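You operate a simulated robot arm through the tools that you are given. There is no shell and no other tool. Be economical: measure what you need, move in short steps, check, and stop when the job is done.

Carry out the task below with a simulated two-armed robot. There is one attempt and no reset: what you move stays moved.

JOB
Bin the strip printer's thin roll, fit the spare, feed paper twice.
Fine: bin it before the spare goes in; the spare lies beside the printer; grey tub; lid shut and latched before the feed.

It is judged by the outcome, as a careful person would: the job done as asked, and still so three seconds after it is handed in. It fails if anything else is knocked over, pushed out of place, dropped, spilled or broken. Lids that push on must go on centred and level and be pressed home; caps that screw on are set level and turned clockwise until they are tight.

ROBOT AND FRAMES
Two 7-joint arms with fingered hands on one trunk, on a base that drives. Base frame: it is fixed to the floor where the robot stands at the start and does not move with it; the origin is under the middle of the robot, x ahead of it, y to its left, z up; the surface under the hand at the start is at about z = 0.94. Readings come in m, rad, newtons and seconds.
The left shoulder is at the start at [0.024, 0.173, 1.249], the right one opposite. With the tool pointing down near the work surface each hand reaches from about 0.32 to 0.76 m from the robot's upright axis, wherever it stands, measured 20 degrees to its own side. Places, roughly: list clear button [0.4, 0, 1]; strip feed button [0.4, 0.1, 1]; strip print button [0.4, 0, 1]; strip printer [0.5, 0, 1]; strip printer latch [0.5, 0, 1]; strip printer lid [0.6, 0.1, 1]. Payload 3.5 kg a hand.
Tool frame (each hand has its own): the origin (TCP) lies between the finger pads and is the grasp point; the fingertips stand 0.025 m ahead of it; z points along the fingers, y is the line along which they close. Largest opening 0.088 m; the body of the gripper starts 0.029 m behind the TCP. The gripper is a hand of 3 fingers: y runs from the thumb to the fingers, the wrist lies at [-0.013, -0.097, -0.162] in the tool frame, and closing takes about 1.5 s.
Orientation is told as [roll, pitch, yaw] about the base's x, y, z axes, in that order, counted from this pose: with the fingers straight down and the wrist toward the robot, the tool's x, y and z point along [0, 1, 0], [1, 0, 0] and [0, 0, -1] of the base frame.

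CONTROLS
- The arms move only by the tool send_rows. It takes "left_rows", "right_rows" or both (then of equal length, played together; a hand with none holds still); each is a list of rows, each a list of 6 numbers: the shift along the tool's x, y, z in mm, then the turn, a rotation vector about the tool's x, y, z in rad. In form: [[dx, dy, dz, rx, ry, rz], ...]. A call has 1 to 12 rows; each row is the pose to reach, as a shift and turn from the pose commanded when the call began, along the tool's axes at that moment. "left_claw" and "right_claw" are, for a hand that has rows, the finger opening in mm, from 0 to 88, set as the call begins (left out, the last holds). A row lasts 0.2 s, in which the tool goes at most 0.05 m and 0.15 rad; a call with a longer step from one row to the next is refused whole, and so is a gripper value outside its range. A pose out of reach is approached as far as the arm can. The call stops where the force on the tool passes 40 N (or 10 N more than at its start, if that is more) or the arm is blocked; 0.2 s more then pass. The fingers move at their own pace (about 0.072 m/s each) and stop on an object; they squeeze with about 29 N. The grip force told is the motor's: it shows also when the fingers shut on nothing. Time passes only in rows, and 0.2 s behind the last, so rows that repeat a pose let the fingers close. The reply holds the time, the measured pose of the TCP, the force on the tool along the base axes, the opening and the grip force, in the units named above and with some noise, with the torque about the TCP (base axes, N m) and any sound that the robot's microphone picked up, and new pictures: "views" is both (left out), scene, wrist or none (wrist: the cameras of the hands that moved).
- Cameras (640 x 400 px; columns grow to the right, rows downward): "scene" is now at [0.105, 0.0108, 1.4959]; the picture's right is [0.10, -1.00, -0.00], its down [-0.57, -0.05, -0.82] and it looks along [0.82, 0.08, -0.57] (base axes); focal length 214 px, centre (320, 200). "left" rides on the left gripper at [-0.058, -0.085, -0.099] in its tool frame; the picture's right is [-0.67, -0.35, 0.66], its down [0.69, -0.63, 0.37] and it looks along [0.29, 0.69, 0.66] (tool axes); focal length 261 px, centre (320, 200). "right" rides on the right gripper at [0.058, -0.085, -0.099] in its tool frame; the picture's right is [-0.67, 0.35, -0.66], its down [-0.69, -0.63, 0.37] and it looks along [-0.28, 0.69, 0.66] (tool axes); focal length 261 px, centre (320, 200). There is no depth. A picture from a camera that has moved, and an enlarged one, comes with that camera's place and axes in the base frame and with its lens. The place of the scene camera against the robot may be out by one fixed shift of up to 0.025 m in any direction.
- move_column(by): slides the trunk up (or, below 0, down) by that many m; the arms and the scene camera ride with it, the base frame stays. It gives what a move gives, with no picture.
- drive_base(legs): drives the robot by 1 to 6 legs, each [ahead, left, turn to the left] in m, m and rad, along the robot's own axes; the way and the turn of a leg run together, so that a leg with both is an arc; at most 1.5 m and 3.142 rad a leg. The arms and the cameras ride along, it lands a little off, and it stops where it bumps. It gives what a move gives, and a new picture of the scene camera.
- finger_targets(index, middle, thumb_bend, thumb_turn, hand): sets how far each is bent, from 0 (flat) to 100 (curled in); at 30 the hand is open as for a grip, at 70 the pads meet at the TCP. One left out holds its place. A second passes; each finger stops where it meets its share of the squeeze, and holds until it gets a number again. A gripper value or a shape takes the hand back. It gives what a move gives, with no picture; readings hold the bend of each and the force on the fingers (four entries, about 0 where the hand has none), thumb and palm. thumb_turn goes from beside the hand (0) to across from the fingers (100), as for a grip.
- hand_shape(shape, hand): the hand has 3 fingers and takes this shape, open, in about a second: jaw (thumb against the fingers, like two jaws); tri (thumb and two fingers); tip (a fingertip pinch); poke (one finger out to press); point (the index stretched); flat (the hand flat); cup (the hand cupped); fist (a fist). The gripper value then closes the fingers along that shape, each until it touches; the sizes above hold for jaw. It gives what a move gives, with no picture.
- pan_tilt(pan, tilt): turns the head with the scene camera to pan (to the left, within 1.501 rad either way) and tilt (down, from -0.506 to 1.204), counted from straight ahead of the robot. It gives what a move gives, and a new picture of the scene camera.
- zoom(camera, box): a new picture of the part [left, top, right, bottom] of that camera's present view, enlarged. No time passes.
- finish_job(): hands the job in; it is judged then, once.

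Work in short steps. Places have to be worked out from the pictures, the camera data and where the tool is seen: move nearer, look again, correct. Check each grasp and each placing, and mend what went wrong. You have 120 turns and 260 pictures in all, those below and enlarged ones among them. Open the grippers and draw the arms clear of the work before you hand the job in, unless the task says otherwise; then end with one line.

The tools are called after "Request:" by a JSON object that holds its "api" and its "payload". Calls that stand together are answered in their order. send_rows: Moves the arms, as the interface text tells. Its arguments: {"type":"object","properties":{"left_rows":{"type":"array"},"left_claw":{"type":"number"},"right_rows":{"type":"array"},"right_claw":{"type":"number"},"views":{"type":"string","enum":["both","scene","wrist","none"]}},"required":[]} The other tools are called the same way: move_column (by) slides the trunk up or down; hand_shape (shape, hand) gives the hand a shape; finger_targets (index, middle, thumb_bend, thumb_turn, hand) moves the fingers one by one; drive_base (legs) drives the base; pan_tilt (pan, tilt) turns the head that bears the scene camera; zoom (camera, box) takes an enlarged picture of a part of a camera's view; finish_job () hands the job in.

At the start:

```text
t: 0.0
left_ee_pos: [0.4175, 0.1629, 1.4036]
left_ee_rot: [-0.004, -0.002, 0.001]
left_force: [0.1, 0.6, -1.5]
left_torque: [0.0, -0.01, 0.02]
left_opening: 0.0873
left_gripper_force: 0.0
left_shape: jaw
left_bend: [30.0, 30.0, 30.0, 98.0]
left_finger forces: [0.0, 0.0, 0.0, 0.0, 0.0, 0.0]
right_ee_pos: [0.3267, -0.1049, 1.3328]
right_ee_rot: [-0.001, 0.001, -0.001]
right_force: [0.0, -0.1, 0.2]
right_torque: [0.02, -0.01, 0.02]
right_opening: 0.0878
right_gripper_force: 0.0
right_shape: jaw
right_bend: [30.0, 30.0, 30.0, 98.0]
right_finger forces: [0.0, 0.0, 0.0, 0.1, 0.0, 0.1]
trunk travel left (down, up): [-0.325, 0.13]
robot x, y, heading: [-0.0032, 0.0019, -0.005]
head pan, tilt: [0.096, 0.56]
```

scene: 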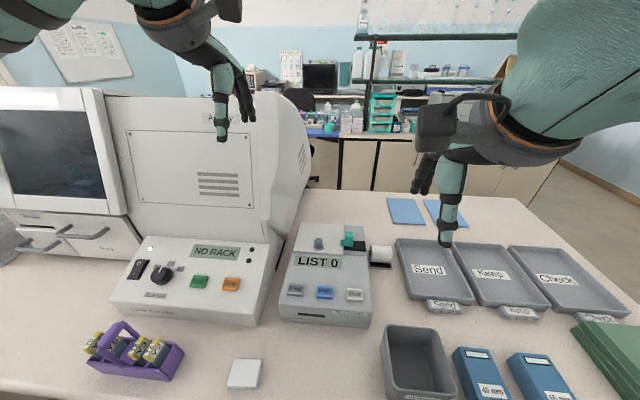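
right: 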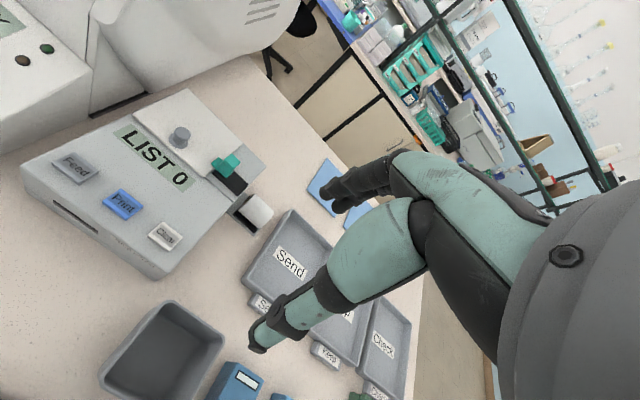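
left: 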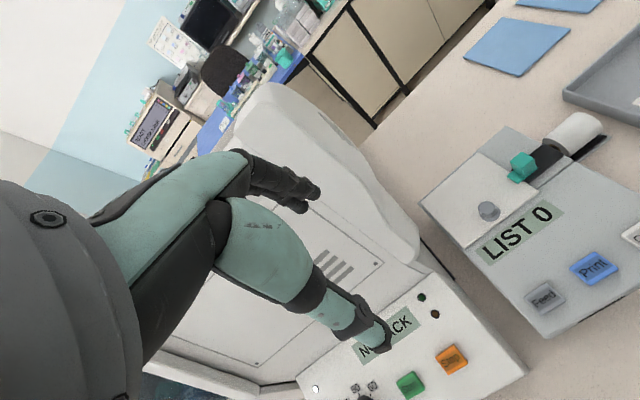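

The printer sits in the centre with a knobbed lid and a teal latch; the spare roll seems to be to its right, and the grey tub in front. I'll zoom in for details.

Request:
{"api": "zoom", "payload": {"camera": "scene", "box": [270, 210, 410, 340]}}

Request:
{"api": "zoom", "payload": {"camera": "left", "box": [410, 90, 640, 340]}}

Request:
{"api": "zoom", "payload": {"camera": "right", "box": [20, 80, 320, 280]}}

```text
3.08 times, centred on (340, 275) of scene
camera zoom: at [0.105, 0.0108, 1.4959], right [0.1, -1.0, 0.0], down [-0.57, -0.05, -0.82], along [0.82, 0.08, -0.57], focal length 660 px, centre (258, -31)
```

zoom: 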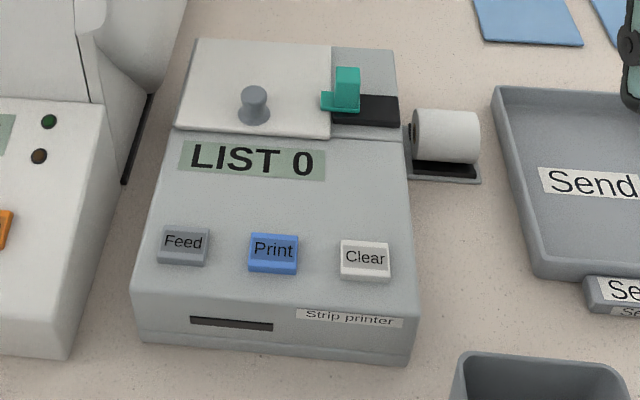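

```text
1.60 times, centred on (525, 215) of left
camera zoom: at [0.3332, 0.1061, 1.5023], right [-0.35, -0.67, -0.65], down [-0.63, 0.68, -0.37], along [0.69, 0.28, -0.66], focal length 417 px, centre (-8, 176)
```

zoom: 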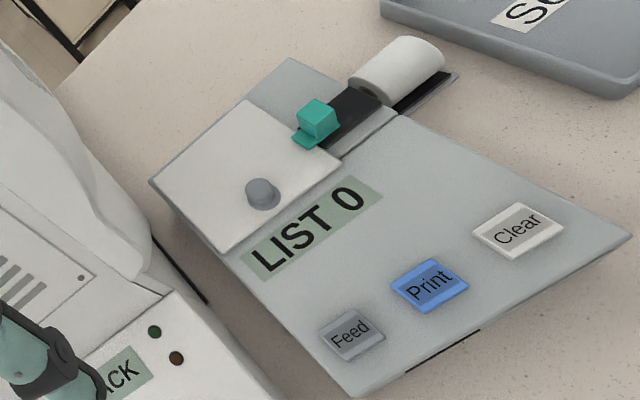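

```text
2.00 times, centred on (170, 180) of right
camera zoom: at [0.2398, -0.0464, 1.4345], right [0.35, -0.67, 0.65], down [-0.63, -0.69, -0.37], along [0.69, -0.28, -0.66], focal length 521 px, centre (620, 240)
```

zoom: 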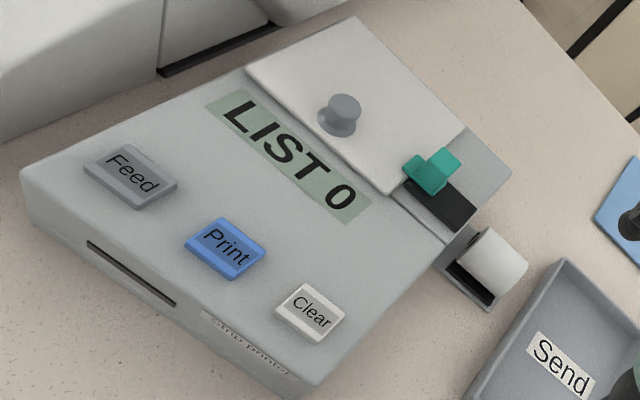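

The knob triangulates to (0.506, 0.057, 1.069), the latch to (0.534, -0.026, 1.058) and the spare to (0.545, -0.12, 1.0). I bring the right hand above the latch to look closer.

Request:
{"api": "send_rows", "payload": {"right_rows": [[12, 35, 25, 0, 0, 0], [25, 70, 50, 0, 0, 0], [40, 105, 85, 0, 0, 0], [55, 140, 115, 0, 0, 0], [68, 175, 145, 0, 0, 0], [79, 207, 180, 0, 0, 0], [79, 207, 190, 0, 0, 0]], "right_claw": 50}}

```text
refused: row 3 steps farther than a row can; nothing moved
```

Steps were slightly too long; I shorten them.

Request:
{"api": "send_rows", "payload": {"right_rows": [[11, 29, 26, 0, 0, 0], [22, 58, 52, 0, 0, 0], [33, 87, 78, 0, 0, 0], [44, 116, 104, 0, 0, 0], [55, 145, 130, 0, 0, 0], [66, 174, 156, 0, 0, 0], [79, 207, 180, 0, 0, 0], [79, 207, 190, 0, 0, 0]], "right_claw": 50}}

```text
t: 1.8
left_ee_pos: [0.4184, 0.1636, 1.4038]
left_ee_rot: [-0.002, -0.001, -0.002]
left_force: [-0.6, -0.7, 0.5]
left_torque: [0.02, 0.0, 0.02]
left_opening: 0.0875
left_gripper_force: 0.0
left_shape: jaw
left_bend: [30.0, 30.0, 30.0, 98.0]
left_finger forces: [0.1, 0.0, 0.0, 0.0, 0.0, 0.0]
right_ee_pos: [0.5329, -0.0263, 1.1412]
right_ee_rot: [0.002, 0.002, -0.001]
right_force: [0.0, -1.0, -1.3]
right_torque: [-0.01, -0.01, -0.03]
right_opening: 0.0504
right_gripper_force: 0.1
right_shape: jaw
right_bend: [74.0, 42.0, 66.0, 100.0]
right_finger forces: [0.0, 0.1, 0.0, 0.0, 0.0, 0.0]
trunk travel left (down, up): [-0.325, 0.13]
robot x, y, heading: [-0.0033, -0.0006, 0.001]
head pan, tilt: [0.096, 0.56]
camera scene: at [0.1048, 0.0106, 1.4959], right [0.1, -1.0, 0.0], down [-0.57, -0.05, -0.82], along [0.82, 0.08, -0.57], focal length 214 px, centre (320, 200)
camera right: at [0.4471, 0.0334, 1.2434], right [0.35, -0.67, 0.65], down [-0.63, -0.69, -0.37], along [0.69, -0.28, -0.66], focal length 261 px, centre (320, 200)
```

scene: 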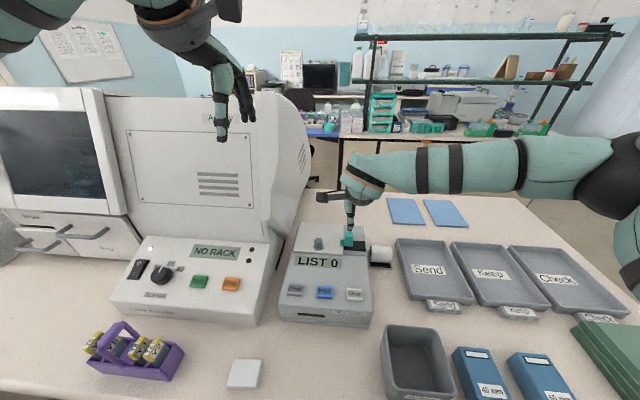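
right: 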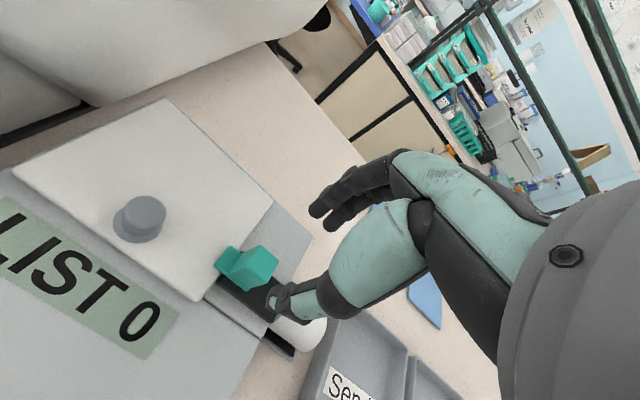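

TCP is right over the latch (cube near (0.533, -0.022), top about 1.07; deck about 1.04–1.047). I descend so the tips straddle it, then close.

Request:
{"api": "send_rows", "payload": {"right_rows": [[2, 0, 25, 0, 0, 0], [2, 0, 50, 0, 0, 0], [2, 0, 64, 0, 0, 0], [2, 0, 64, 0, 0, 0]], "right_claw": 50, "views": "wrist"}}

```text
t: 2.8
left_ee_pos: [0.4177, 0.1641, 1.4038]
left_ee_rot: [-0.002, -0.002, -0.001]
left_force: [-0.9, 0.3, 0.0]
left_torque: [0.02, 0.0, -0.02]
left_opening: 0.0877
left_gripper_force: 0.0
left_shape: jaw
left_bend: [30.0, 30.0, 30.0, 98.0]
left_finger forces: [0.0, 0.1, 0.1, 0.0, 0.1, 0.0]
right_ee_pos: [0.5338, -0.0218, 1.0781]
right_ee_rot: [0.0, 0.004, 0.001]
right_force: [0.0, -0.4, 0.2]
right_torque: [0.01, -0.01, -0.01]
right_opening: 0.0502
right_gripper_force: 0.0
right_shape: jaw
right_bend: [74.0, 42.0, 66.0, 100.0]
right_finger forces: [0.0, 0.0, 0.0, 0.0, 0.1, 0.0]
trunk travel left (down, up): [-0.325, 0.13]
robot x, y, heading: [-0.0, 0.0029, 0.003]
head pan, tilt: [0.096, 0.56]
camera right: at [0.4468, 0.0361, 1.1798], right [0.35, -0.67, 0.65], down [-0.63, -0.69, -0.37], along [0.69, -0.28, -0.66], focal length 261 px, centre (320, 200)
```

right: 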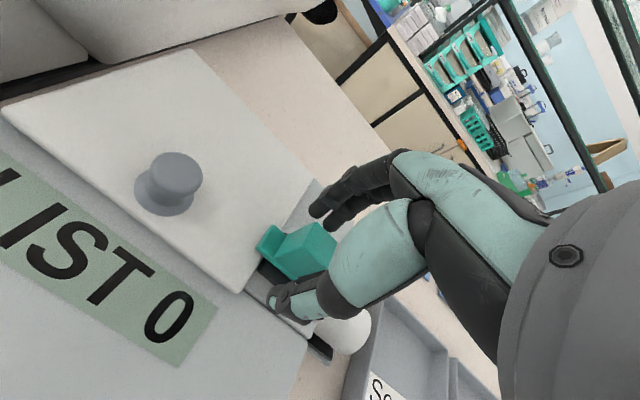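

The latch block lies between thumb and fingers. Close on it.

Request:
{"api": "send_rows", "payload": {"right_rows": [[0, 0, 0, 0, 0, 0], [0, 0, 0, 0, 0, 0], [0, 0, 0, 0, 0, 0], [0, 0, 0, 0, 0, 0], [0, 0, 0, 0, 0, 0], [0, 0, 0, 0, 0, 0]], "right_claw": 0, "views": "wrist"}}

```text
t: 4.2
left_ee_pos: [0.4186, 0.1631, 1.4037]
left_ee_rot: [-0.003, -0.002, 0.001]
left_force: [-0.2, -0.1, -0.3]
left_torque: [0.0, -0.01, 0.0]
left_opening: 0.0877
left_gripper_force: 0.0
left_shape: jaw
left_bend: [30.0, 30.0, 30.0, 98.0]
left_finger forces: [0.0, 0.1, 0.0, 0.1, 0.0, 0.1]
right_ee_pos: [0.532, -0.0219, 1.0782]
right_ee_rot: [0.001, 0.003, -0.001]
right_force: [-1.5, -0.3, -1.9]
right_torque: [-0.05, -0.01, 0.03]
right_opening: 0.0168
right_gripper_force: 29.0
right_shape: jaw
right_bend: [74.0, 51.0, 72.0, 100.0]
right_finger forces: [16.5, 8.9, 0.0, 0.0, 26.5, 0.1]
trunk travel left (down, up): [-0.325, 0.13]
robot x, y, heading: [0.0006, -0.0007, 0.001]
head pan, tilt: [0.096, 0.56]
camera right: at [0.4469, 0.036, 1.1799], right [0.35, -0.67, 0.65], down [-0.63, -0.69, -0.37], along [0.69, -0.28, -0.66], focal length 261 px, centre (320, 200)
```

right: 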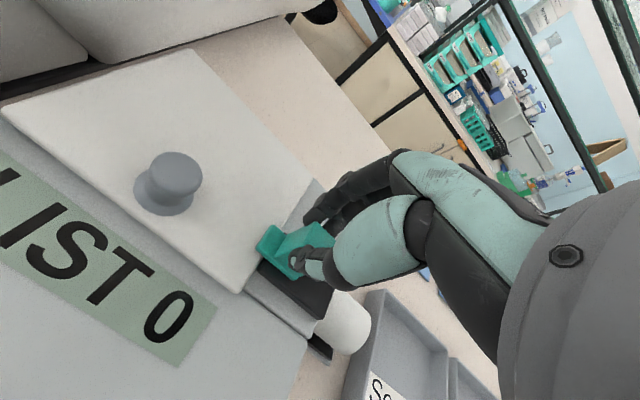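

The block is gripped at 17 mm. Slide it right (base −y, tool −x) about 25 mm and watch the force.

Request:
{"api": "send_rows", "payload": {"right_rows": [[-5, 0, 0, 0, 0, 0], [-10, 0, 0, 0, 0, 0], [-15, 0, 0, 0, 0, 0], [-20, 0, 0, 0, 0, 0], [-26, 0, 0, 0, 0, 0]], "right_claw": 0, "views": "wrist"}}

```text
t: 5.4
left_ee_pos: [0.4198, 0.1714, 1.4025]
left_ee_rot: [-0.006, 0.0, 0.001]
left_force: [0.0, -0.2, -0.6]
left_torque: [0.03, 0.0, 0.0]
left_opening: 0.0877
left_gripper_force: 0.1
left_shape: jaw
left_bend: [30.0, 30.0, 30.0, 98.0]
left_finger forces: [0.0, 0.0, 0.0, 0.0, 0.0, 0.0]
right_ee_pos: [0.5329, -0.0419, 1.0789]
right_ee_rot: [-0.002, 0.002, 0.007]
right_force: [-0.8, 23.6, -7.7]
right_torque: [0.43, 0.05, 0.34]
right_opening: 0.0161
right_gripper_force: 29.1
right_shape: jaw
right_bend: [74.0, 51.0, 72.0, 100.0]
right_finger forces: [16.4, 8.8, 0.0, 0.0, 26.1, 0.1]
trunk travel left (down, up): [-0.325, 0.13]
robot x, y, heading: [0.0002, -0.0004, 0.003]
head pan, tilt: [0.096, 0.56]
camera right: at [0.4469, 0.016, 1.1804], right [0.35, -0.67, 0.66], down [-0.63, -0.69, -0.36], along [0.7, -0.28, -0.66], focal length 261 px, centre (320, 200)
```

right: 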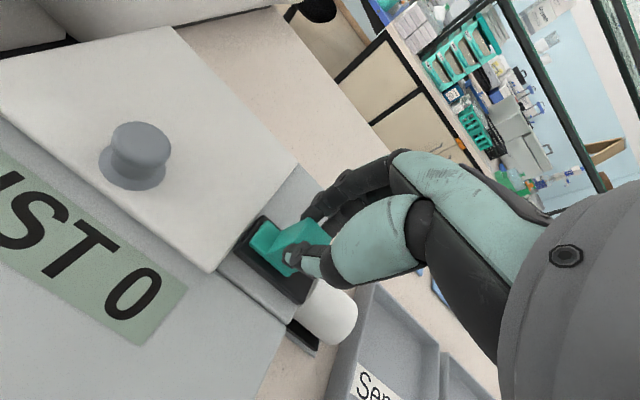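

The latch moved 20 mm to its stop, with the lip clear of the lid. Open the fingers and rise.

Request:
{"api": "send_rows", "payload": {"right_rows": [[4, 0, 0, 0, 0, 0], [4, 0, 0, 0, 0, 0], [4, 0, 0, 0, 0, 0], [4, 0, 0, 0, 0, 0], [4, 0, -30, 0, 0, 0], [4, 0, -70, 0, 0, 0], [4, -40, -100, 0, 0, 0], [4, -85, -110, 0, 0, 0], [-40, -100, -110, 0, 0, 0]], "right_claw": 60}}

```text
t: 7.4
left_ee_pos: [0.4179, 0.1603, 1.4037]
left_ee_rot: [0.003, 0.002, 0.0]
left_force: [-0.9, 0.1, -0.8]
left_torque: [0.0, -0.03, -0.02]
left_opening: 0.0877
left_gripper_force: 0.0
left_shape: jaw
left_bend: [30.0, 30.0, 30.0, 98.0]
left_finger forces: [0.1, 0.0, 0.0, 0.0, 0.1, 0.0]
right_ee_pos: [0.4328, -0.0912, 1.1882]
right_ee_rot: [0.005, 0.001, 0.0]
right_force: [-0.7, -0.5, 0.0]
right_torque: [0.01, 0.01, 0.05]
right_opening: 0.0597
right_gripper_force: 0.0
right_shape: jaw
right_bend: [28.0, 38.0, 60.0, 100.0]
right_finger forces: [0.0, 0.0, 0.1, 0.0, 0.0, 0.0]
trunk travel left (down, up): [-0.325, 0.13]
robot x, y, heading: [0.0006, 0.0006, 0.001]
head pan, tilt: [0.096, 0.56]
camera scene: at [0.1046, 0.0079, 1.4959], right [0.1, -1.0, -0.01], down [-0.57, -0.05, -0.82], along [0.82, 0.08, -0.57], focal length 214 px, centre (320, 200)
camera right: at [0.3476, -0.0335, 1.2902], right [0.35, -0.67, 0.65], down [-0.63, -0.68, -0.37], along [0.69, -0.28, -0.66], focal length 261 px, centre (320, 200)
```

scene: 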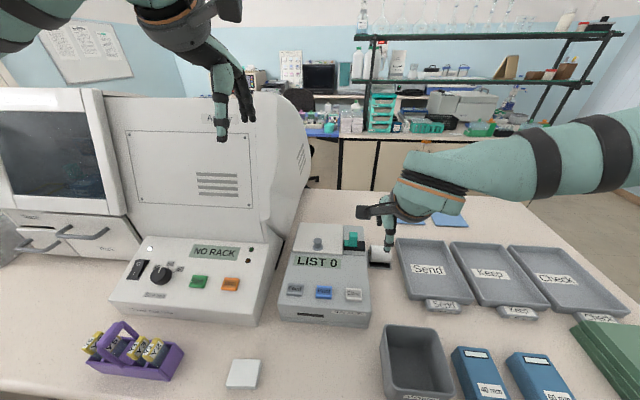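
right: 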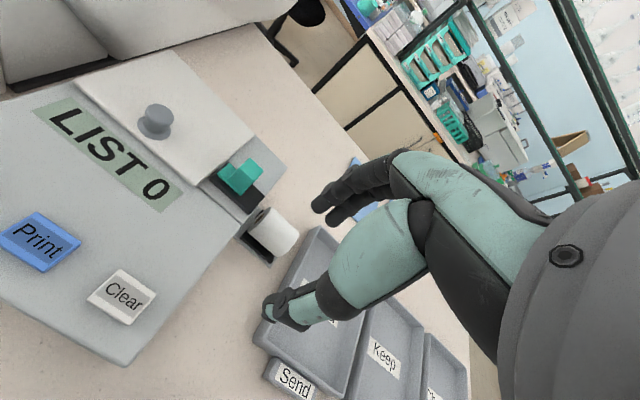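

Latch stays open. The lid's knob sits near its front edge, so it's likely hinged at the rear. I turn the right hand to yaw +90° (fingers closing along y, the hinge axis) above the knob.

Request:
{"api": "send_rows", "payload": {"right_rows": [[13, 6, -3, 0, 0, -0.143], [26, 12, -6, 0, 0, -0.286], [39, 19, -9, 0, 0, -0.428], [52, 26, -12, 0, 0, -0.571], [65, 33, -15, 0, 0, -0.714], [78, 40, -18, 0, 0, -0.857], [92, 47, -20, 0, 0, -1.0], [106, 54, -20, 0, 0, -1.142], [120, 60, -20, 0, 0, -1.285], [134, 66, -20, 0, 0, -1.428], [148, 73, -20, 0, 0, -1.571], [148, 73, -20, 0, 0, -1.571]], "right_claw": 50}}

```text
t: 10.0
left_ee_pos: [0.4205, 0.1638, 1.4017]
left_ee_rot: [-0.002, 0.0, 0.001]
left_force: [0.4, -0.5, 0.1]
left_torque: [0.0, 0.01, 0.01]
left_opening: 0.0876
left_gripper_force: 0.1
left_shape: jaw
left_bend: [30.0, 30.0, 30.0, 98.0]
left_finger forces: [0.0, 0.0, 0.0, 0.1, 0.1, 0.0]
right_ee_pos: [0.4788, -0.008, 1.2403]
right_ee_rot: [-0.143, -0.11, 0.998]
right_force: [0.2, -0.4, -0.5]
right_torque: [-0.01, -0.03, -0.03]
right_opening: 0.0504
right_gripper_force: 0.1
right_shape: jaw
right_bend: [74.0, 42.0, 66.0, 100.0]
right_finger forces: [0.0, 0.1, 0.0, 0.1, 0.0, 0.0]
right hand out of reach, approached as far as the arm can: row 7, 8, 9, 10, 11, 12
trunk travel left (down, up): [-0.325, 0.13]
robot x, y, heading: [0.0065, -0.0016, 0.002]
head pan, tilt: [0.096, 0.56]
camera scene: at [0.1065, 0.0105, 1.4957], right [0.1, -1.0, 0.0], down [-0.57, -0.05, -0.82], along [0.82, 0.08, -0.57], focal length 214 px, centre (320, 200)
camera right: at [0.3682, -0.0486, 1.3225], right [0.62, -0.09, 0.78], down [0.29, -0.9, -0.33], along [0.73, 0.43, -0.54], focal length 261 px, centre (320, 200)
```

scene: 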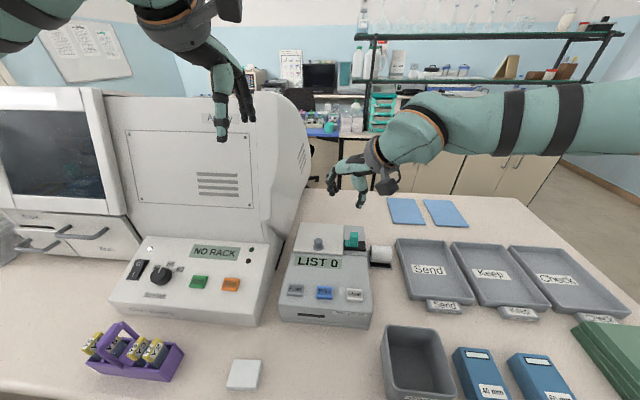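
right: 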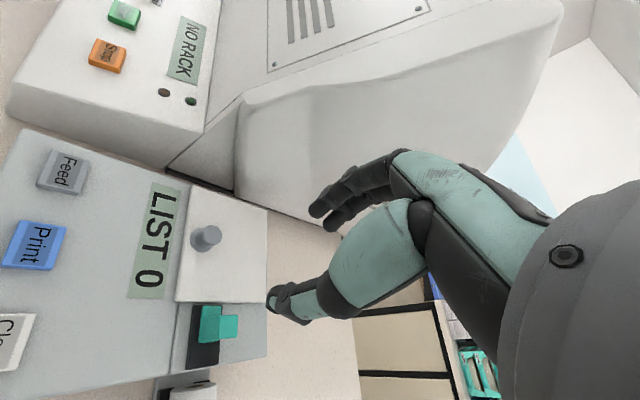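

Yaw +90° is out of reach here (stuck near 1.0 rad). I back the yaw off to see where the command reference stands.

Request:
{"api": "send_rows", "payload": {"right_rows": [[0, 0, 0, 0, 0, 0.14], [0, 0, 0, 0, 0, 0.28], [0, 0, 0, 0, 0, 0.42], [0, 0, 0, 0, 0, 0.56], [0, 0, 0, 0, 0, 0.7], [0, 0, 0, 0, 0, 0.77]], "views": "none"}}

```text
t: 11.4
left_ee_pos: [0.4188, 0.164, 1.4033]
left_ee_rot: [-0.002, 0.0, 0.0]
left_force: [-0.2, -0.4, -0.3]
left_torque: [0.01, -0.01, 0.0]
left_opening: 0.0876
left_gripper_force: 0.2
left_shape: jaw
left_bend: [30.0, 30.0, 30.0, 98.0]
left_finger forces: [0.1, 0.0, 0.0, 0.0, 0.0, 0.0]
right_ee_pos: [0.4808, -0.0087, 1.2416]
right_ee_rot: [-0.026, -0.177, 0.223]
right_force: [-0.4, 0.3, 0.2]
right_torque: [-0.01, -0.07, -0.01]
right_opening: 0.0501
right_gripper_force: 0.1
right_shape: jaw
right_bend: [74.0, 42.0, 66.0, 100.0]
right_finger forces: [0.0, 0.0, 0.0, 0.0, 0.0, 0.0]
trunk travel left (down, up): [-0.325, 0.13]
robot x, y, heading: [0.002, -0.0006, 0.004]
head pan, tilt: [0.096, 0.56]
```

The reference resets to the reached pose. I go to a pre-grasp near the knob with pitch about −0.3 and yaw about 0.3, so the hand can follow the lid's arc.

Request:
{"api": "send_rows", "payload": {"right_rows": [[20, 0, 0, -0.04, 0, -0.025], [40, 0, 20, -0.08, 0, -0.05], [57, 0, 55, -0.126, 0.012, -0.079], [57, -1, 101, -0.126, 0.012, -0.079], [57, -1, 101, -0.126, 0.012, -0.079]], "right_claw": 50}}

```text
t: 12.6
left_ee_pos: [0.4179, 0.163, 1.4036]
left_ee_rot: [-0.002, -0.001, 0.0]
left_force: [-0.4, -0.4, -0.1]
left_torque: [0.0, 0.03, 0.04]
left_opening: 0.0876
left_gripper_force: 0.1
left_shape: jaw
left_bend: [30.0, 30.0, 30.0, 98.0]
left_finger forces: [0.0, 0.0, 0.0, 0.0, 0.0, 0.0]
right_ee_pos: [0.4852, 0.0475, 1.1376]
right_ee_rot: [-0.035, -0.3, 0.309]
right_force: [0.6, -0.1, 0.5]
right_torque: [-0.01, -0.03, 0.01]
right_opening: 0.0502
right_gripper_force: 0.0
right_shape: jaw
right_bend: [74.0, 42.0, 66.0, 100.0]
right_finger forces: [0.0, 0.0, 0.0, 0.1, 0.0, 0.0]
trunk travel left (down, up): [-0.325, 0.13]
robot x, y, heading: [0.0048, -0.0002, 0.002]
head pan, tilt: [0.096, 0.56]
camera scene: at [0.1045, 0.0109, 1.496], right [0.1, -1.0, 0.0], down [-0.57, -0.05, -0.82], along [0.82, 0.08, -0.57], focal length 214 px, centre (320, 200)
camera right: at [0.3609, 0.0728, 1.2082], right [0.32, -0.58, 0.75], down [-0.26, -0.82, -0.51], along [0.91, -0.03, -0.42], focal length 261 px, centre (320, 200)
```

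scene: 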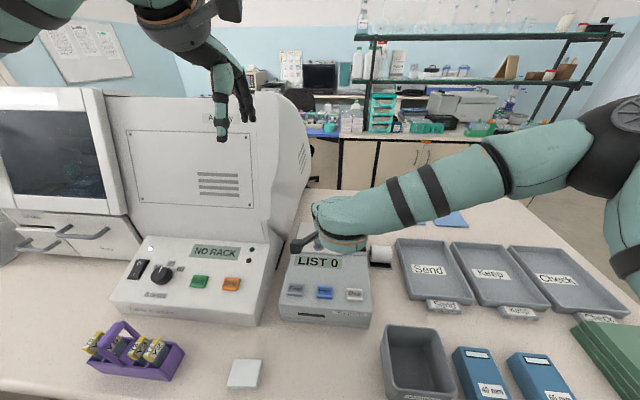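
right: 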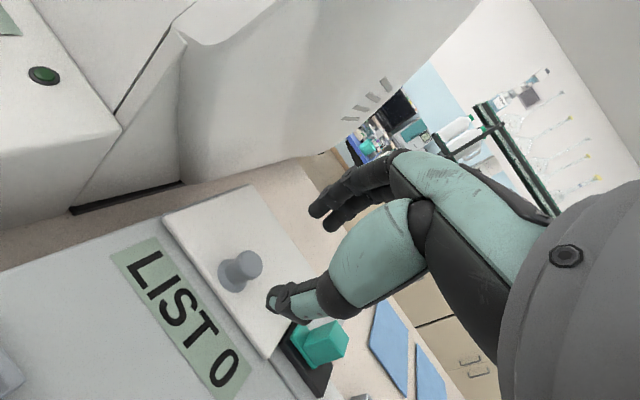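

Knob is confirmed near (0.503, 0.058, 1.065). Advance along the fingers about 60 mm to straddle it.

Request:
{"api": "send_rows", "payload": {"right_rows": [[4, -3, 20, 0, 0, 0], [4, -3, 40, 0, 0, 0], [4, -3, 59, 0, 0, 0], [4, -3, 59, 0, 0, 0]], "right_claw": 50, "views": "wrist"}}

```text
t: 13.6
left_ee_pos: [0.4176, 0.1633, 1.4038]
left_ee_rot: [-0.001, 0.002, -0.001]
left_force: [0.4, 0.2, 0.3]
left_torque: [0.0, 0.03, -0.01]
left_opening: 0.0875
left_gripper_force: 0.1
left_shape: jaw
left_bend: [30.0, 30.0, 30.0, 98.0]
left_finger forces: [0.0, 0.0, 0.1, 0.0, 0.0, 0.0]
right_ee_pos: [0.4982, 0.0525, 1.0825]
right_ee_rot: [-0.035, -0.3, 0.307]
right_force: [0.2, -0.5, -0.3]
right_torque: [0.0, 0.04, 0.02]
right_opening: 0.0505
right_gripper_force: 0.1
right_shape: jaw
right_bend: [74.0, 42.0, 66.0, 100.0]
right_finger forces: [0.1, 0.0, 0.0, 0.0, 0.0, 0.1]
trunk travel left (down, up): [-0.325, 0.13]
robot x, y, heading: [0.0004, 0.0006, 0.002]
head pan, tilt: [0.096, 0.56]
camera right: at [0.3735, 0.0785, 1.1521], right [0.32, -0.58, 0.75], down [-0.27, -0.82, -0.51], along [0.91, -0.03, -0.42], focal length 261 px, centre (320, 200)
```

right: 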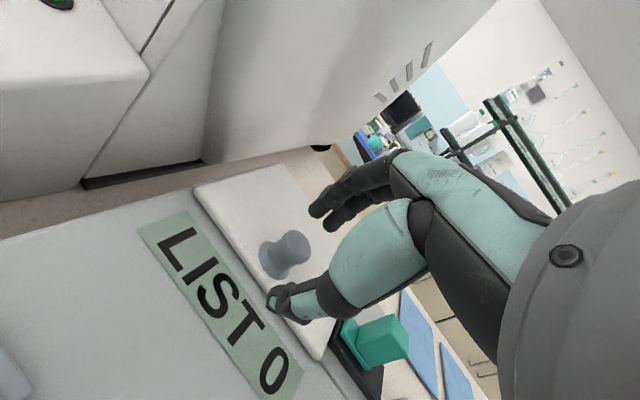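

Knob sits a bit deeper than the grip centre. I advance 8 mm more and close.

Request:
{"api": "send_rows", "payload": {"right_rows": [[3, 0, 4, 0, 0, 0], [4, 0, 8, 0, 0, 0], [4, 0, 8, 0, 0, 0]], "right_claw": 50, "views": "none"}}

Request:
{"api": "send_rows", "payload": {"right_rows": [[0, 0, 0, 0, 0, 0], [0, 0, 0, 0, 0, 0], [0, 0, 0, 0, 0, 0], [0, 0, 0, 0, 0, 0], [0, 0, 0, 0, 0, 0], [0, 0, 0, 0, 0, 0]], "right_claw": 0, "views": "wrist"}}

```text
t: 14.4
left_ee_pos: [0.4184, 0.1632, 1.4036]
left_ee_rot: [-0.001, 0.001, 0.001]
left_force: [-0.8, 0.0, 0.1]
left_torque: [0.0, -0.01, 0.07]
left_opening: 0.0877
left_gripper_force: 0.3
left_shape: jaw
left_bend: [30.0, 30.0, 30.0, 98.0]
left_finger forces: [0.0, 0.0, 0.1, 0.0, 0.0, 0.0]
right_ee_pos: [0.4978, 0.0577, 1.0752]
right_ee_rot: [-0.034, -0.3, 0.31]
right_force: [0.3, -0.1, 0.1]
right_torque: [0.0, -0.01, -0.02]
right_opening: 0.05
right_gripper_force: 0.2
right_shape: jaw
right_bend: [74.0, 42.0, 66.0, 100.0]
right_finger forces: [0.0, 0.0, 0.0, 0.1, 0.0, 0.0]
trunk travel left (down, up): [-0.325, 0.13]
robot x, y, heading: [-0.0001, 0.001, -0.003]
head pan, tilt: [0.096, 0.56]
```

```text
t: 15.8
left_ee_pos: [0.419, 0.1631, 1.4031]
left_ee_rot: [-0.001, 0.0, 0.0]
left_force: [0.4, 0.2, 0.4]
left_torque: [-0.04, -0.02, -0.02]
left_opening: 0.0877
left_gripper_force: 0.1
left_shape: jaw
left_bend: [30.0, 30.0, 30.0, 98.0]
left_finger forces: [0.0, 0.0, 0.1, 0.1, 0.1, 0.0]
right_ee_pos: [0.4989, 0.0557, 1.0749]
right_ee_rot: [-0.036, -0.3, 0.309]
right_force: [0.2, 0.3, -0.4]
right_torque: [-0.04, 0.0, -0.01]
right_opening: 0.0
right_gripper_force: 28.6
right_shape: jaw
right_bend: [70.0, 70.0, 37.0, 100.0]
right_finger forces: [0.0, 0.0, 0.0, 0.0, 0.0, 0.1]
trunk travel left (down, up): [-0.325, 0.13]
robot x, y, heading: [-0.0007, -0.0016, 0.0]
head pan, tilt: [0.096, 0.56]
camera right: at [0.375, 0.083, 1.1452], right [0.32, -0.58, 0.75], down [-0.26, -0.82, -0.51], along [0.91, -0.03, -0.42], focal length 261 px, centre (320, 200)
```

right: 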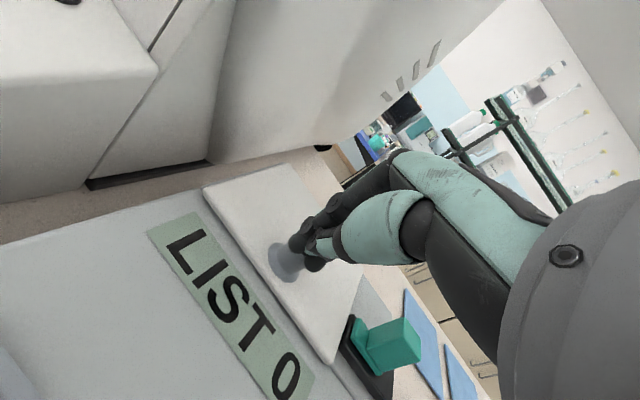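

Fingers closed just above the knob — it is lower than estimated. Open, advance 16 mm along the fingers in small steps.

Request:
{"api": "send_rows", "payload": {"right_rows": [[0, 0, -3, 0, 0, 0], [0, 0, -3, 0, 0, 0], [0, 0, -3, 0, 0, 0], [0, 0, -3, 0, 0, 0], [0, 0, 2, 0, 0, 0], [0, 0, 5, 0, 0, 0], [0, 0, 8, 0, 0, 0], [0, 0, 11, 0, 0, 0], [0, 0, 14, 0, 0, 0], [0, 0, 16, 0, 0, 0]], "right_claw": 50, "views": "wrist"}}

```text
t: 18.0
left_ee_pos: [0.4191, 0.1641, 1.403]
left_ee_rot: [-0.001, 0.0, 0.001]
left_force: [0.3, 0.1, 1.2]
left_torque: [-0.01, 0.0, -0.01]
left_opening: 0.0877
left_gripper_force: 0.0
left_shape: jaw
left_bend: [30.0, 30.0, 30.0, 98.0]
left_finger forces: [0.0, 0.0, 0.0, 0.0, 0.1, 0.0]
right_ee_pos: [0.5041, 0.059, 1.0597]
right_ee_rot: [-0.035, -0.301, 0.307]
right_force: [0.0, 0.7, 0.4]
right_torque: [-0.01, 0.03, -0.02]
right_opening: 0.0501
right_gripper_force: 0.0
right_shape: jaw
right_bend: [74.0, 42.0, 66.0, 100.0]
right_finger forces: [0.0, 0.0, 0.0, 0.0, 0.1, 0.1]
trunk travel left (down, up): [-0.325, 0.13]
robot x, y, heading: [0.0014, -0.0004, -0.002]
head pan, tilt: [0.096, 0.56]
camera right: at [0.3799, 0.0841, 1.1296], right [0.32, -0.58, 0.75], down [-0.27, -0.82, -0.51], along [0.91, -0.03, -0.42], focal length 261 px, centre (320, 200)
```

right: 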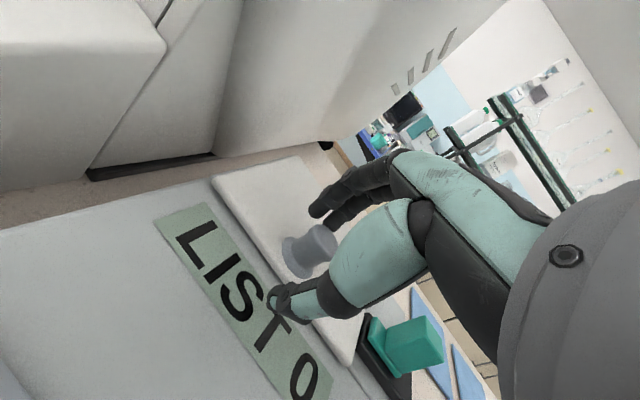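

Knob now lies between the fingers with no contact force. Close.

Request:
{"api": "send_rows", "payload": {"right_rows": [[0, 0, 0, 0, 0, 0], [0, 0, 0, 0, 0, 0], [0, 0, 0, 0, 0, 0], [0, 0, 0, 0, 0, 0], [0, 0, 0, 0, 0, 0], [0, 0, 0, 0, 0, 0]], "right_claw": 0, "views": "wrist"}}

```text
t: 19.4
left_ee_pos: [0.4164, 0.1641, 1.4037]
left_ee_rot: [-0.002, -0.002, 0.0]
left_force: [-0.2, 0.3, -0.1]
left_torque: [0.0, -0.03, 0.01]
left_opening: 0.0876
left_gripper_force: 0.0
left_shape: jaw
left_bend: [30.0, 30.0, 30.0, 98.0]
left_finger forces: [0.0, 0.0, 0.0, 0.1, 0.0, 0.0]
right_ee_pos: [0.5039, 0.0602, 1.0596]
right_ee_rot: [-0.035, -0.3, 0.308]
right_force: [-4.1, 6.7, 0.9]
right_torque: [0.03, 0.12, 0.16]
right_opening: 0.0105
right_gripper_force: 28.8
right_shape: jaw
right_bend: [75.0, 46.0, 59.0, 100.0]
right_finger forces: [0.0, 10.2, 0.1, 0.0, 0.1, 0.0]
trunk travel left (down, up): [-0.325, 0.13]
robot x, y, heading: [-0.0019, -0.0043, -0.0]
head pan, tilt: [0.096, 0.56]
camera right: at [0.3787, 0.0856, 1.1299], right [0.32, -0.58, 0.75], down [-0.26, -0.82, -0.51], along [0.91, -0.03, -0.42], focal length 261 px, centre (320, 200)
```

right: 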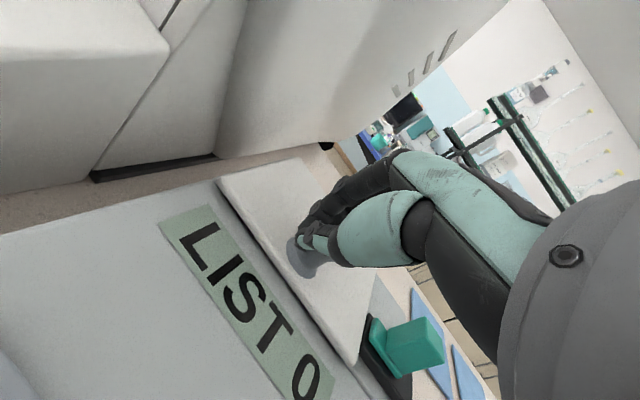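

Only one finger bears on it: the knob is toward −y and slightly deeper. Reopen, shift −6 mm in tool x and 6 mm deeper, then close.

Request:
{"api": "send_rows", "payload": {"right_rows": [[0, 0, 0, 0, 0, 0], [0, 0, 0, 0, 0, 0], [0, 0, 0, 0, 0, 0], [0, 0, 0, 0, 0, 0], [-3, 0, 2, 0, 0, 0], [-6, 0, 4, 0, 0, 0], [-6, 0, 6, 0, 0, 0], [-6, 0, 6, 0, 0, 0]], "right_claw": 50, "views": "none"}}

Request:
{"api": "send_rows", "payload": {"right_rows": [[0, 0, 0, 0, 0, 0], [0, 0, 0, 0, 0, 0], [0, 0, 0, 0, 0, 0], [0, 0, 0, 0, 0, 0], [0, 0, 0, 0, 0, 0], [0, 0, 0, 0, 0, 0]], "right_claw": 0, "views": "wrist"}}

```text
t: 21.2
left_ee_pos: [0.4189, 0.1639, 1.4032]
left_ee_rot: [-0.004, 0.0, -0.001]
left_force: [-0.4, -0.2, 0.7]
left_torque: [0.01, 0.0, 0.0]
left_opening: 0.0876
left_gripper_force: 0.0
left_shape: jaw
left_bend: [30.0, 30.0, 30.0, 98.0]
left_finger forces: [0.0, 0.0, 0.1, 0.0, 0.1, 0.1]
right_ee_pos: [0.5056, 0.0527, 1.0545]
right_ee_rot: [-0.037, -0.301, 0.308]
right_force: [-0.6, 0.3, -0.1]
right_torque: [-0.02, -0.01, 0.0]
right_opening: 0.0494
right_gripper_force: 0.1
right_shape: jaw
right_bend: [74.0, 42.0, 66.0, 100.0]
right_finger forces: [0.0, 0.1, 0.0, 0.0, 0.1, 0.0]
trunk travel left (down, up): [-0.325, 0.13]
robot x, y, heading: [0.0032, 0.0017, -0.001]
head pan, tilt: [0.096, 0.56]
```

```text
t: 22.6
left_ee_pos: [0.4186, 0.1631, 1.4027]
left_ee_rot: [-0.003, 0.0, 0.0]
left_force: [-0.4, -0.1, -0.2]
left_torque: [0.0, 0.0, -0.03]
left_opening: 0.0874
left_gripper_force: 0.0
left_shape: jaw
left_bend: [30.0, 30.0, 30.0, 98.0]
left_finger forces: [0.1, 0.1, 0.0, 0.0, 0.1, 0.1]
right_ee_pos: [0.5064, 0.0529, 1.0528]
right_ee_rot: [-0.035, -0.301, 0.309]
right_force: [-1.5, 2.3, -2.1]
right_torque: [-0.06, 0.41, -0.07]
right_opening: 0.0195
right_gripper_force: 28.7
right_shape: jaw
right_bend: [74.0, 50.0, 73.0, 100.0]
right_finger forces: [15.2, 10.4, 0.1, 0.0, 26.5, 0.0]
trunk travel left (down, up): [-0.325, 0.13]
robot x, y, heading: [0.0013, 0.0037, -0.002]
head pan, tilt: [0.096, 0.56]
camera right: at [0.3823, 0.0792, 1.1243], right [0.32, -0.58, 0.75], down [-0.26, -0.82, -0.51], along [0.91, -0.03, -0.42], focal length 261 px, centre (320, 200)
```

right: 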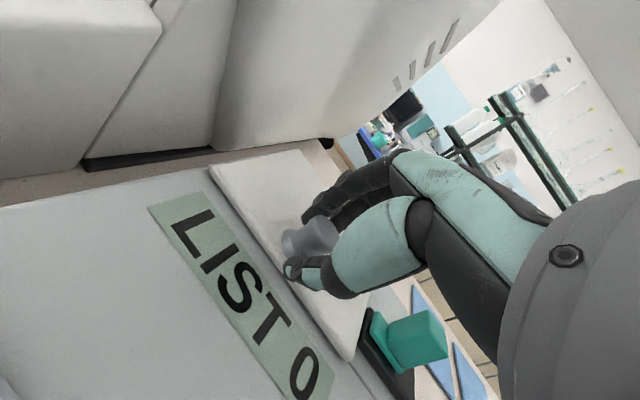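

Firm three-point grip on the knob. Try opening: rotate about an estimated rear hinge at x≈0.62, z≈1.03 by 0.3 rad, watching force.

Request:
{"api": "send_rows", "payload": {"right_rows": [[-0.5, 3, -5, 0.048, 0.0145, 0.0045], [-0.9, 6.2, -9.9, 0.095, 0.029, 0.009], [-1.5, 9.5, -14.5, 0.143, 0.0435, 0.0135], [-2.2, 13.2, -19, 0.19, 0.058, 0.018], [-3, 17, -23, 0.238, 0.0725, 0.0225], [-3.8, 21, -27.6, 0.286, 0.087, 0.027]], "right_claw": 0}}

```text
t: 24.0
left_ee_pos: [0.4195, 0.1644, 1.4026]
left_ee_rot: [0.001, 0.0, 0.001]
left_force: [0.3, -1.3, -0.1]
left_torque: [0.0, -0.03, 0.0]
left_opening: 0.0876
left_gripper_force: 0.1
left_shape: jaw
left_bend: [30.0, 30.0, 30.0, 98.0]
left_finger forces: [0.0, 0.1, 0.0, 0.0, 0.0, 0.1]
right_ee_pos: [0.5204, 0.0537, 1.0871]
right_ee_rot: [0.058, -0.012, 0.283]
right_force: [1.9, 2.3, -2.3]
right_torque: [0.0, 0.08, 0.04]
right_opening: 0.0192
right_gripper_force: 28.7
right_shape: jaw
right_bend: [74.0, 51.0, 77.0, 100.0]
right_finger forces: [14.9, 12.0, 0.0, 0.1, 22.3, 0.1]
trunk travel left (down, up): [-0.325, 0.13]
robot x, y, heading: [-0.0036, 0.0039, -0.0]
head pan, tilt: [0.096, 0.56]
camera scene: at [0.1062, 0.0111, 1.4958], right [0.1, -1.0, 0.0], down [-0.57, -0.05, -0.82], along [0.82, 0.08, -0.57], focal length 214 px, centre (320, 200)
camera right: at [0.4222, 0.0808, 1.1901], right [0.53, -0.58, 0.62], down [-0.41, -0.81, -0.41], along [0.74, -0.04, -0.67], focal length 261 px, centre (320, 200)
```

scene: 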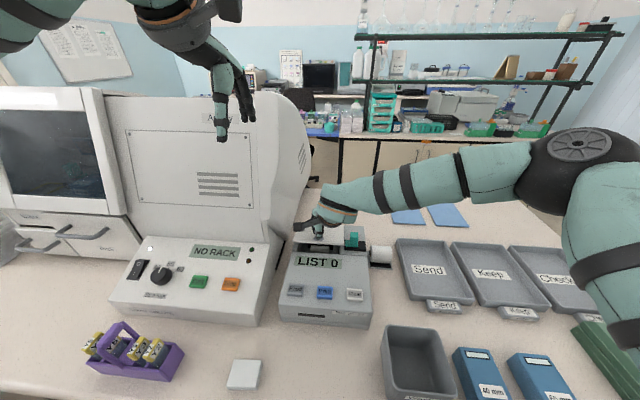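
right: 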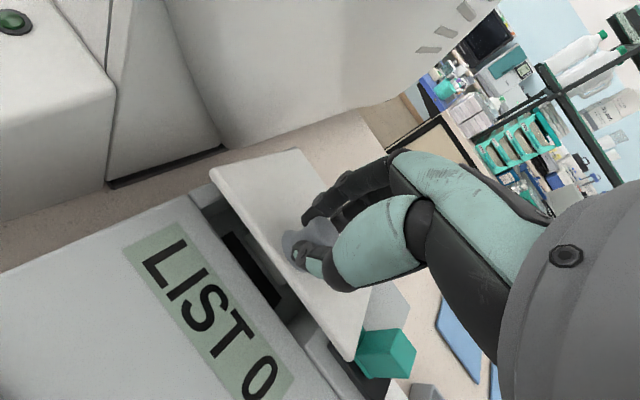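

The lid is hinged at the rear and opens easily; a compartment is visible. Continue along the arc another 0.6 rad.

Request:
{"api": "send_rows", "payload": {"right_rows": [[-1.2, 6.3, -9.6, 0.096, 0.028, 0.006], [-2.7, 13.4, -18.6, 0.192, 0.056, 0.012], [-4.5, 21.3, -26.9, 0.287, 0.084, 0.018], [-6.6, 30.1, -34.2, 0.383, 0.112, 0.024], [-8.9, 39.4, -40.7, 0.479, 0.14, 0.03], [-11.5, 49.2, -46.1, 0.575, 0.167, 0.035]], "right_claw": 0}}

```text
t: 25.4
left_ee_pos: [0.4189, 0.1644, 1.4026]
left_ee_rot: [-0.002, 0.002, -0.002]
left_force: [-0.5, -1.0, -1.1]
left_torque: [-0.02, -0.03, -0.01]
left_opening: 0.0877
left_gripper_force: 0.1
left_shape: jaw
left_bend: [30.0, 30.0, 30.0, 98.0]
left_finger forces: [0.0, 0.0, 0.0, 0.0, 0.1, 0.0]
right_ee_pos: [0.5601, 0.0541, 1.1266]
right_ee_rot: [0.207, 0.467, 0.319]
right_force: [4.3, 3.2, -4.6]
right_torque: [0.03, -0.06, -0.03]
right_opening: 0.0192
right_gripper_force: 29.1
right_shape: jaw
right_bend: [74.0, 50.0, 77.0, 100.0]
right_finger forces: [16.1, 12.9, 0.1, 0.0, 19.9, 0.0]
right hand out of reach, approached as far as the arm can: row 6
trunk travel left (down, up): [-0.325, 0.13]
robot x, y, heading: [-0.0003, 0.0013, -0.0]
head pan, tilt: [0.096, 0.56]
camera scene: at [0.107, 0.0116, 1.4957], right [0.1, -1.0, 0.0], down [-0.57, -0.05, -0.82], along [0.82, 0.08, -0.57], focal length 214 px, centre (320, 200)
camera right: at [0.5236, 0.0812, 1.2647], right [0.76, -0.58, 0.29], down [-0.56, -0.81, -0.16], along [0.33, -0.04, -0.94], focal length 261 px, centre (320, 200)
```

scene: 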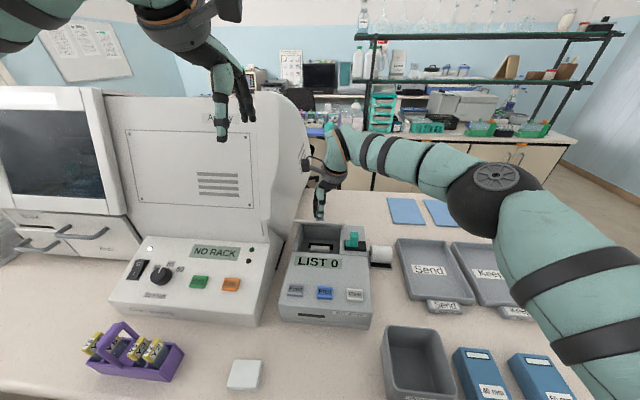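
right: 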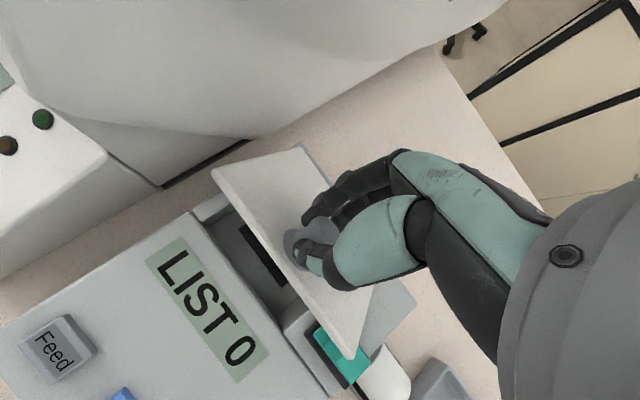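

Lid is about 45° open; hand pitch is at its limit. Continue along the knob's arc with fixed orientation, letting the knob pivot in the grip.

Request:
{"api": "send_rows", "payload": {"right_rows": [[-0.8, 4, -7, 0, 0, 0], [-1.5, 7.9, -14.1, 0, 0, 0], [-2.5, 12.6, -20.6, 0, 0, 0], [-3.4, 17.3, -27.1, 0, 0, 0], [-5.2, 25, -34.5, 0, 0, 0], [-7, 32.6, -41.9, 0, 0, 0]], "right_claw": 0}}

```text
t: 26.8
left_ee_pos: [0.4206, 0.1651, 1.4022]
left_ee_rot: [0.0, 0.003, 0.0]
left_force: [0.6, 0.5, 0.3]
left_torque: [-0.03, 0.01, 0.0]
left_opening: 0.0875
left_gripper_force: 0.1
left_shape: jaw
left_bend: [30.0, 30.0, 30.0, 98.0]
left_finger forces: [0.0, 0.1, 0.1, 0.1, 0.1, 0.0]
right_ee_pos: [0.5604, 0.0552, 1.1269]
right_ee_rot: [0.208, 0.468, 0.319]
right_force: [2.8, 3.6, -5.9]
right_torque: [0.05, -0.07, -0.01]
right_opening: 0.0191
right_gripper_force: 28.8
right_shape: jaw
right_bend: [74.0, 50.0, 77.0, 100.0]
right_finger forces: [16.1, 12.8, 0.1, 0.1, 20.0, 0.0]
right hand out of reach, approached as far as the arm can: row 1, 2, 3, 4, 5, 6
trunk travel left (down, up): [-0.325, 0.13]
robot x, y, heading: [0.0005, 0.003, 0.002]
head pan, tilt: [0.096, 0.56]
camera scene: at [0.1069, 0.0119, 1.4957], right [0.1, -1.0, 0.0], down [-0.57, -0.05, -0.82], along [0.82, 0.08, -0.57], focal length 214 px, centre (320, 200)
camera right: at [0.5235, 0.0813, 1.2648], right [0.76, -0.58, 0.29], down [-0.56, -0.81, -0.16], along [0.33, -0.04, -0.94], focal length 261 px, centre (320, 200)
```

scene: 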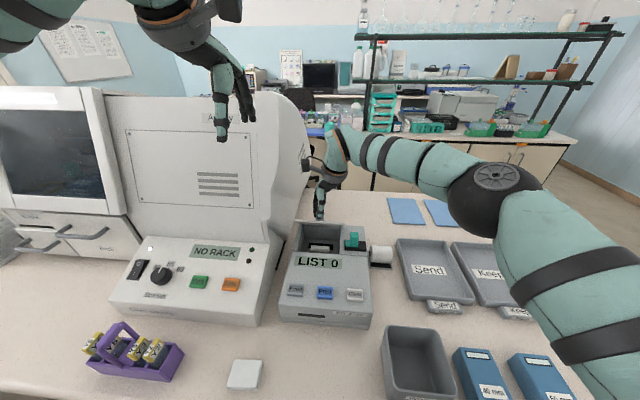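
right: 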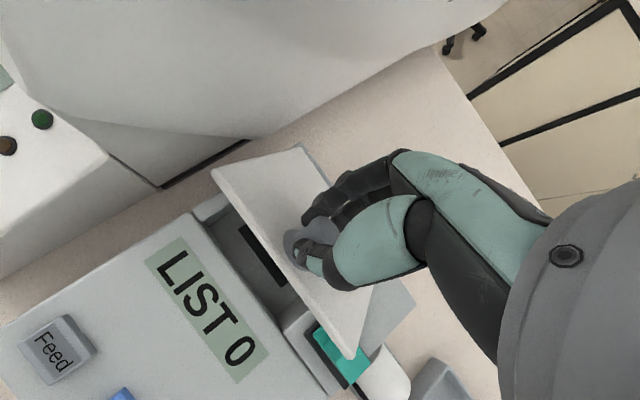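

The right arm cannot pitch further, so it holds the lid at about 45° while the left hand (closed) comes in to push the lid's underside open. First bring the left hand in front of the lid, high.

Request:
{"api": "send_rows", "payload": {"left_rows": [[0, 0, 35, 0, 0, 0], [-15, 0, 75, 0, 0, 0], [-30, 10, 115, 0, 0, 0], [-50, 20, 150, 0, 0, 0], [-65, 25, 180, 0, 0, 0], [-72, 30, 205, 0, 0, 0], [-72, 30, 205, 0, 0, 0]], "left_claw": 0}}

```text
t: 28.4
left_ee_pos: [0.4501, 0.0924, 1.1971]
left_ee_rot: [-0.002, 0.003, -0.001]
left_force: [-0.8, -0.4, 0.0]
left_torque: [0.03, -0.03, 0.0]
left_opening: 0.0
left_gripper_force: 29.2
left_shape: jaw
left_bend: [70.0, 70.0, 37.0, 100.0]
left_finger forces: [0.0, 0.0, 0.1, 0.0, 0.0, 0.0]
right_ee_pos: [0.5615, 0.0538, 1.1271]
right_ee_rot: [0.206, 0.467, 0.318]
right_force: [3.2, 2.6, -4.5]
right_torque: [0.08, -0.03, 0.01]
right_opening: 0.0194
right_gripper_force: 28.7
right_shape: jaw
right_bend: [74.0, 50.0, 77.0, 100.0]
right_finger forces: [15.9, 13.0, 0.0, 0.0, 20.2, 0.0]
trunk travel left (down, up): [-0.325, 0.13]
robot x, y, heading: [-0.0015, -0.0008, 0.003]
head pan, tilt: [0.096, 0.56]
camera scene: at [0.1067, 0.0121, 1.4957], right [0.1, -1.0, 0.0], down [-0.57, -0.05, -0.82], along [0.82, 0.08, -0.57], focal length 214 px, centre (320, 200)
camera left: at [0.365, 0.0354, 1.2957], right [-0.35, -0.67, -0.65], down [-0.63, 0.68, -0.37], along [0.69, 0.28, -0.66], focal length 261 px, centre (320, 200)
```

scene: 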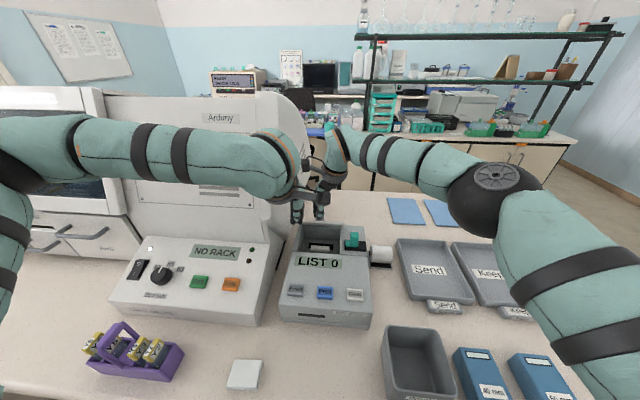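
left: 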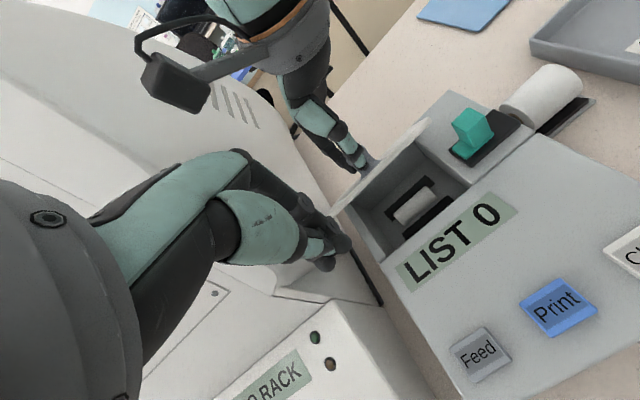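

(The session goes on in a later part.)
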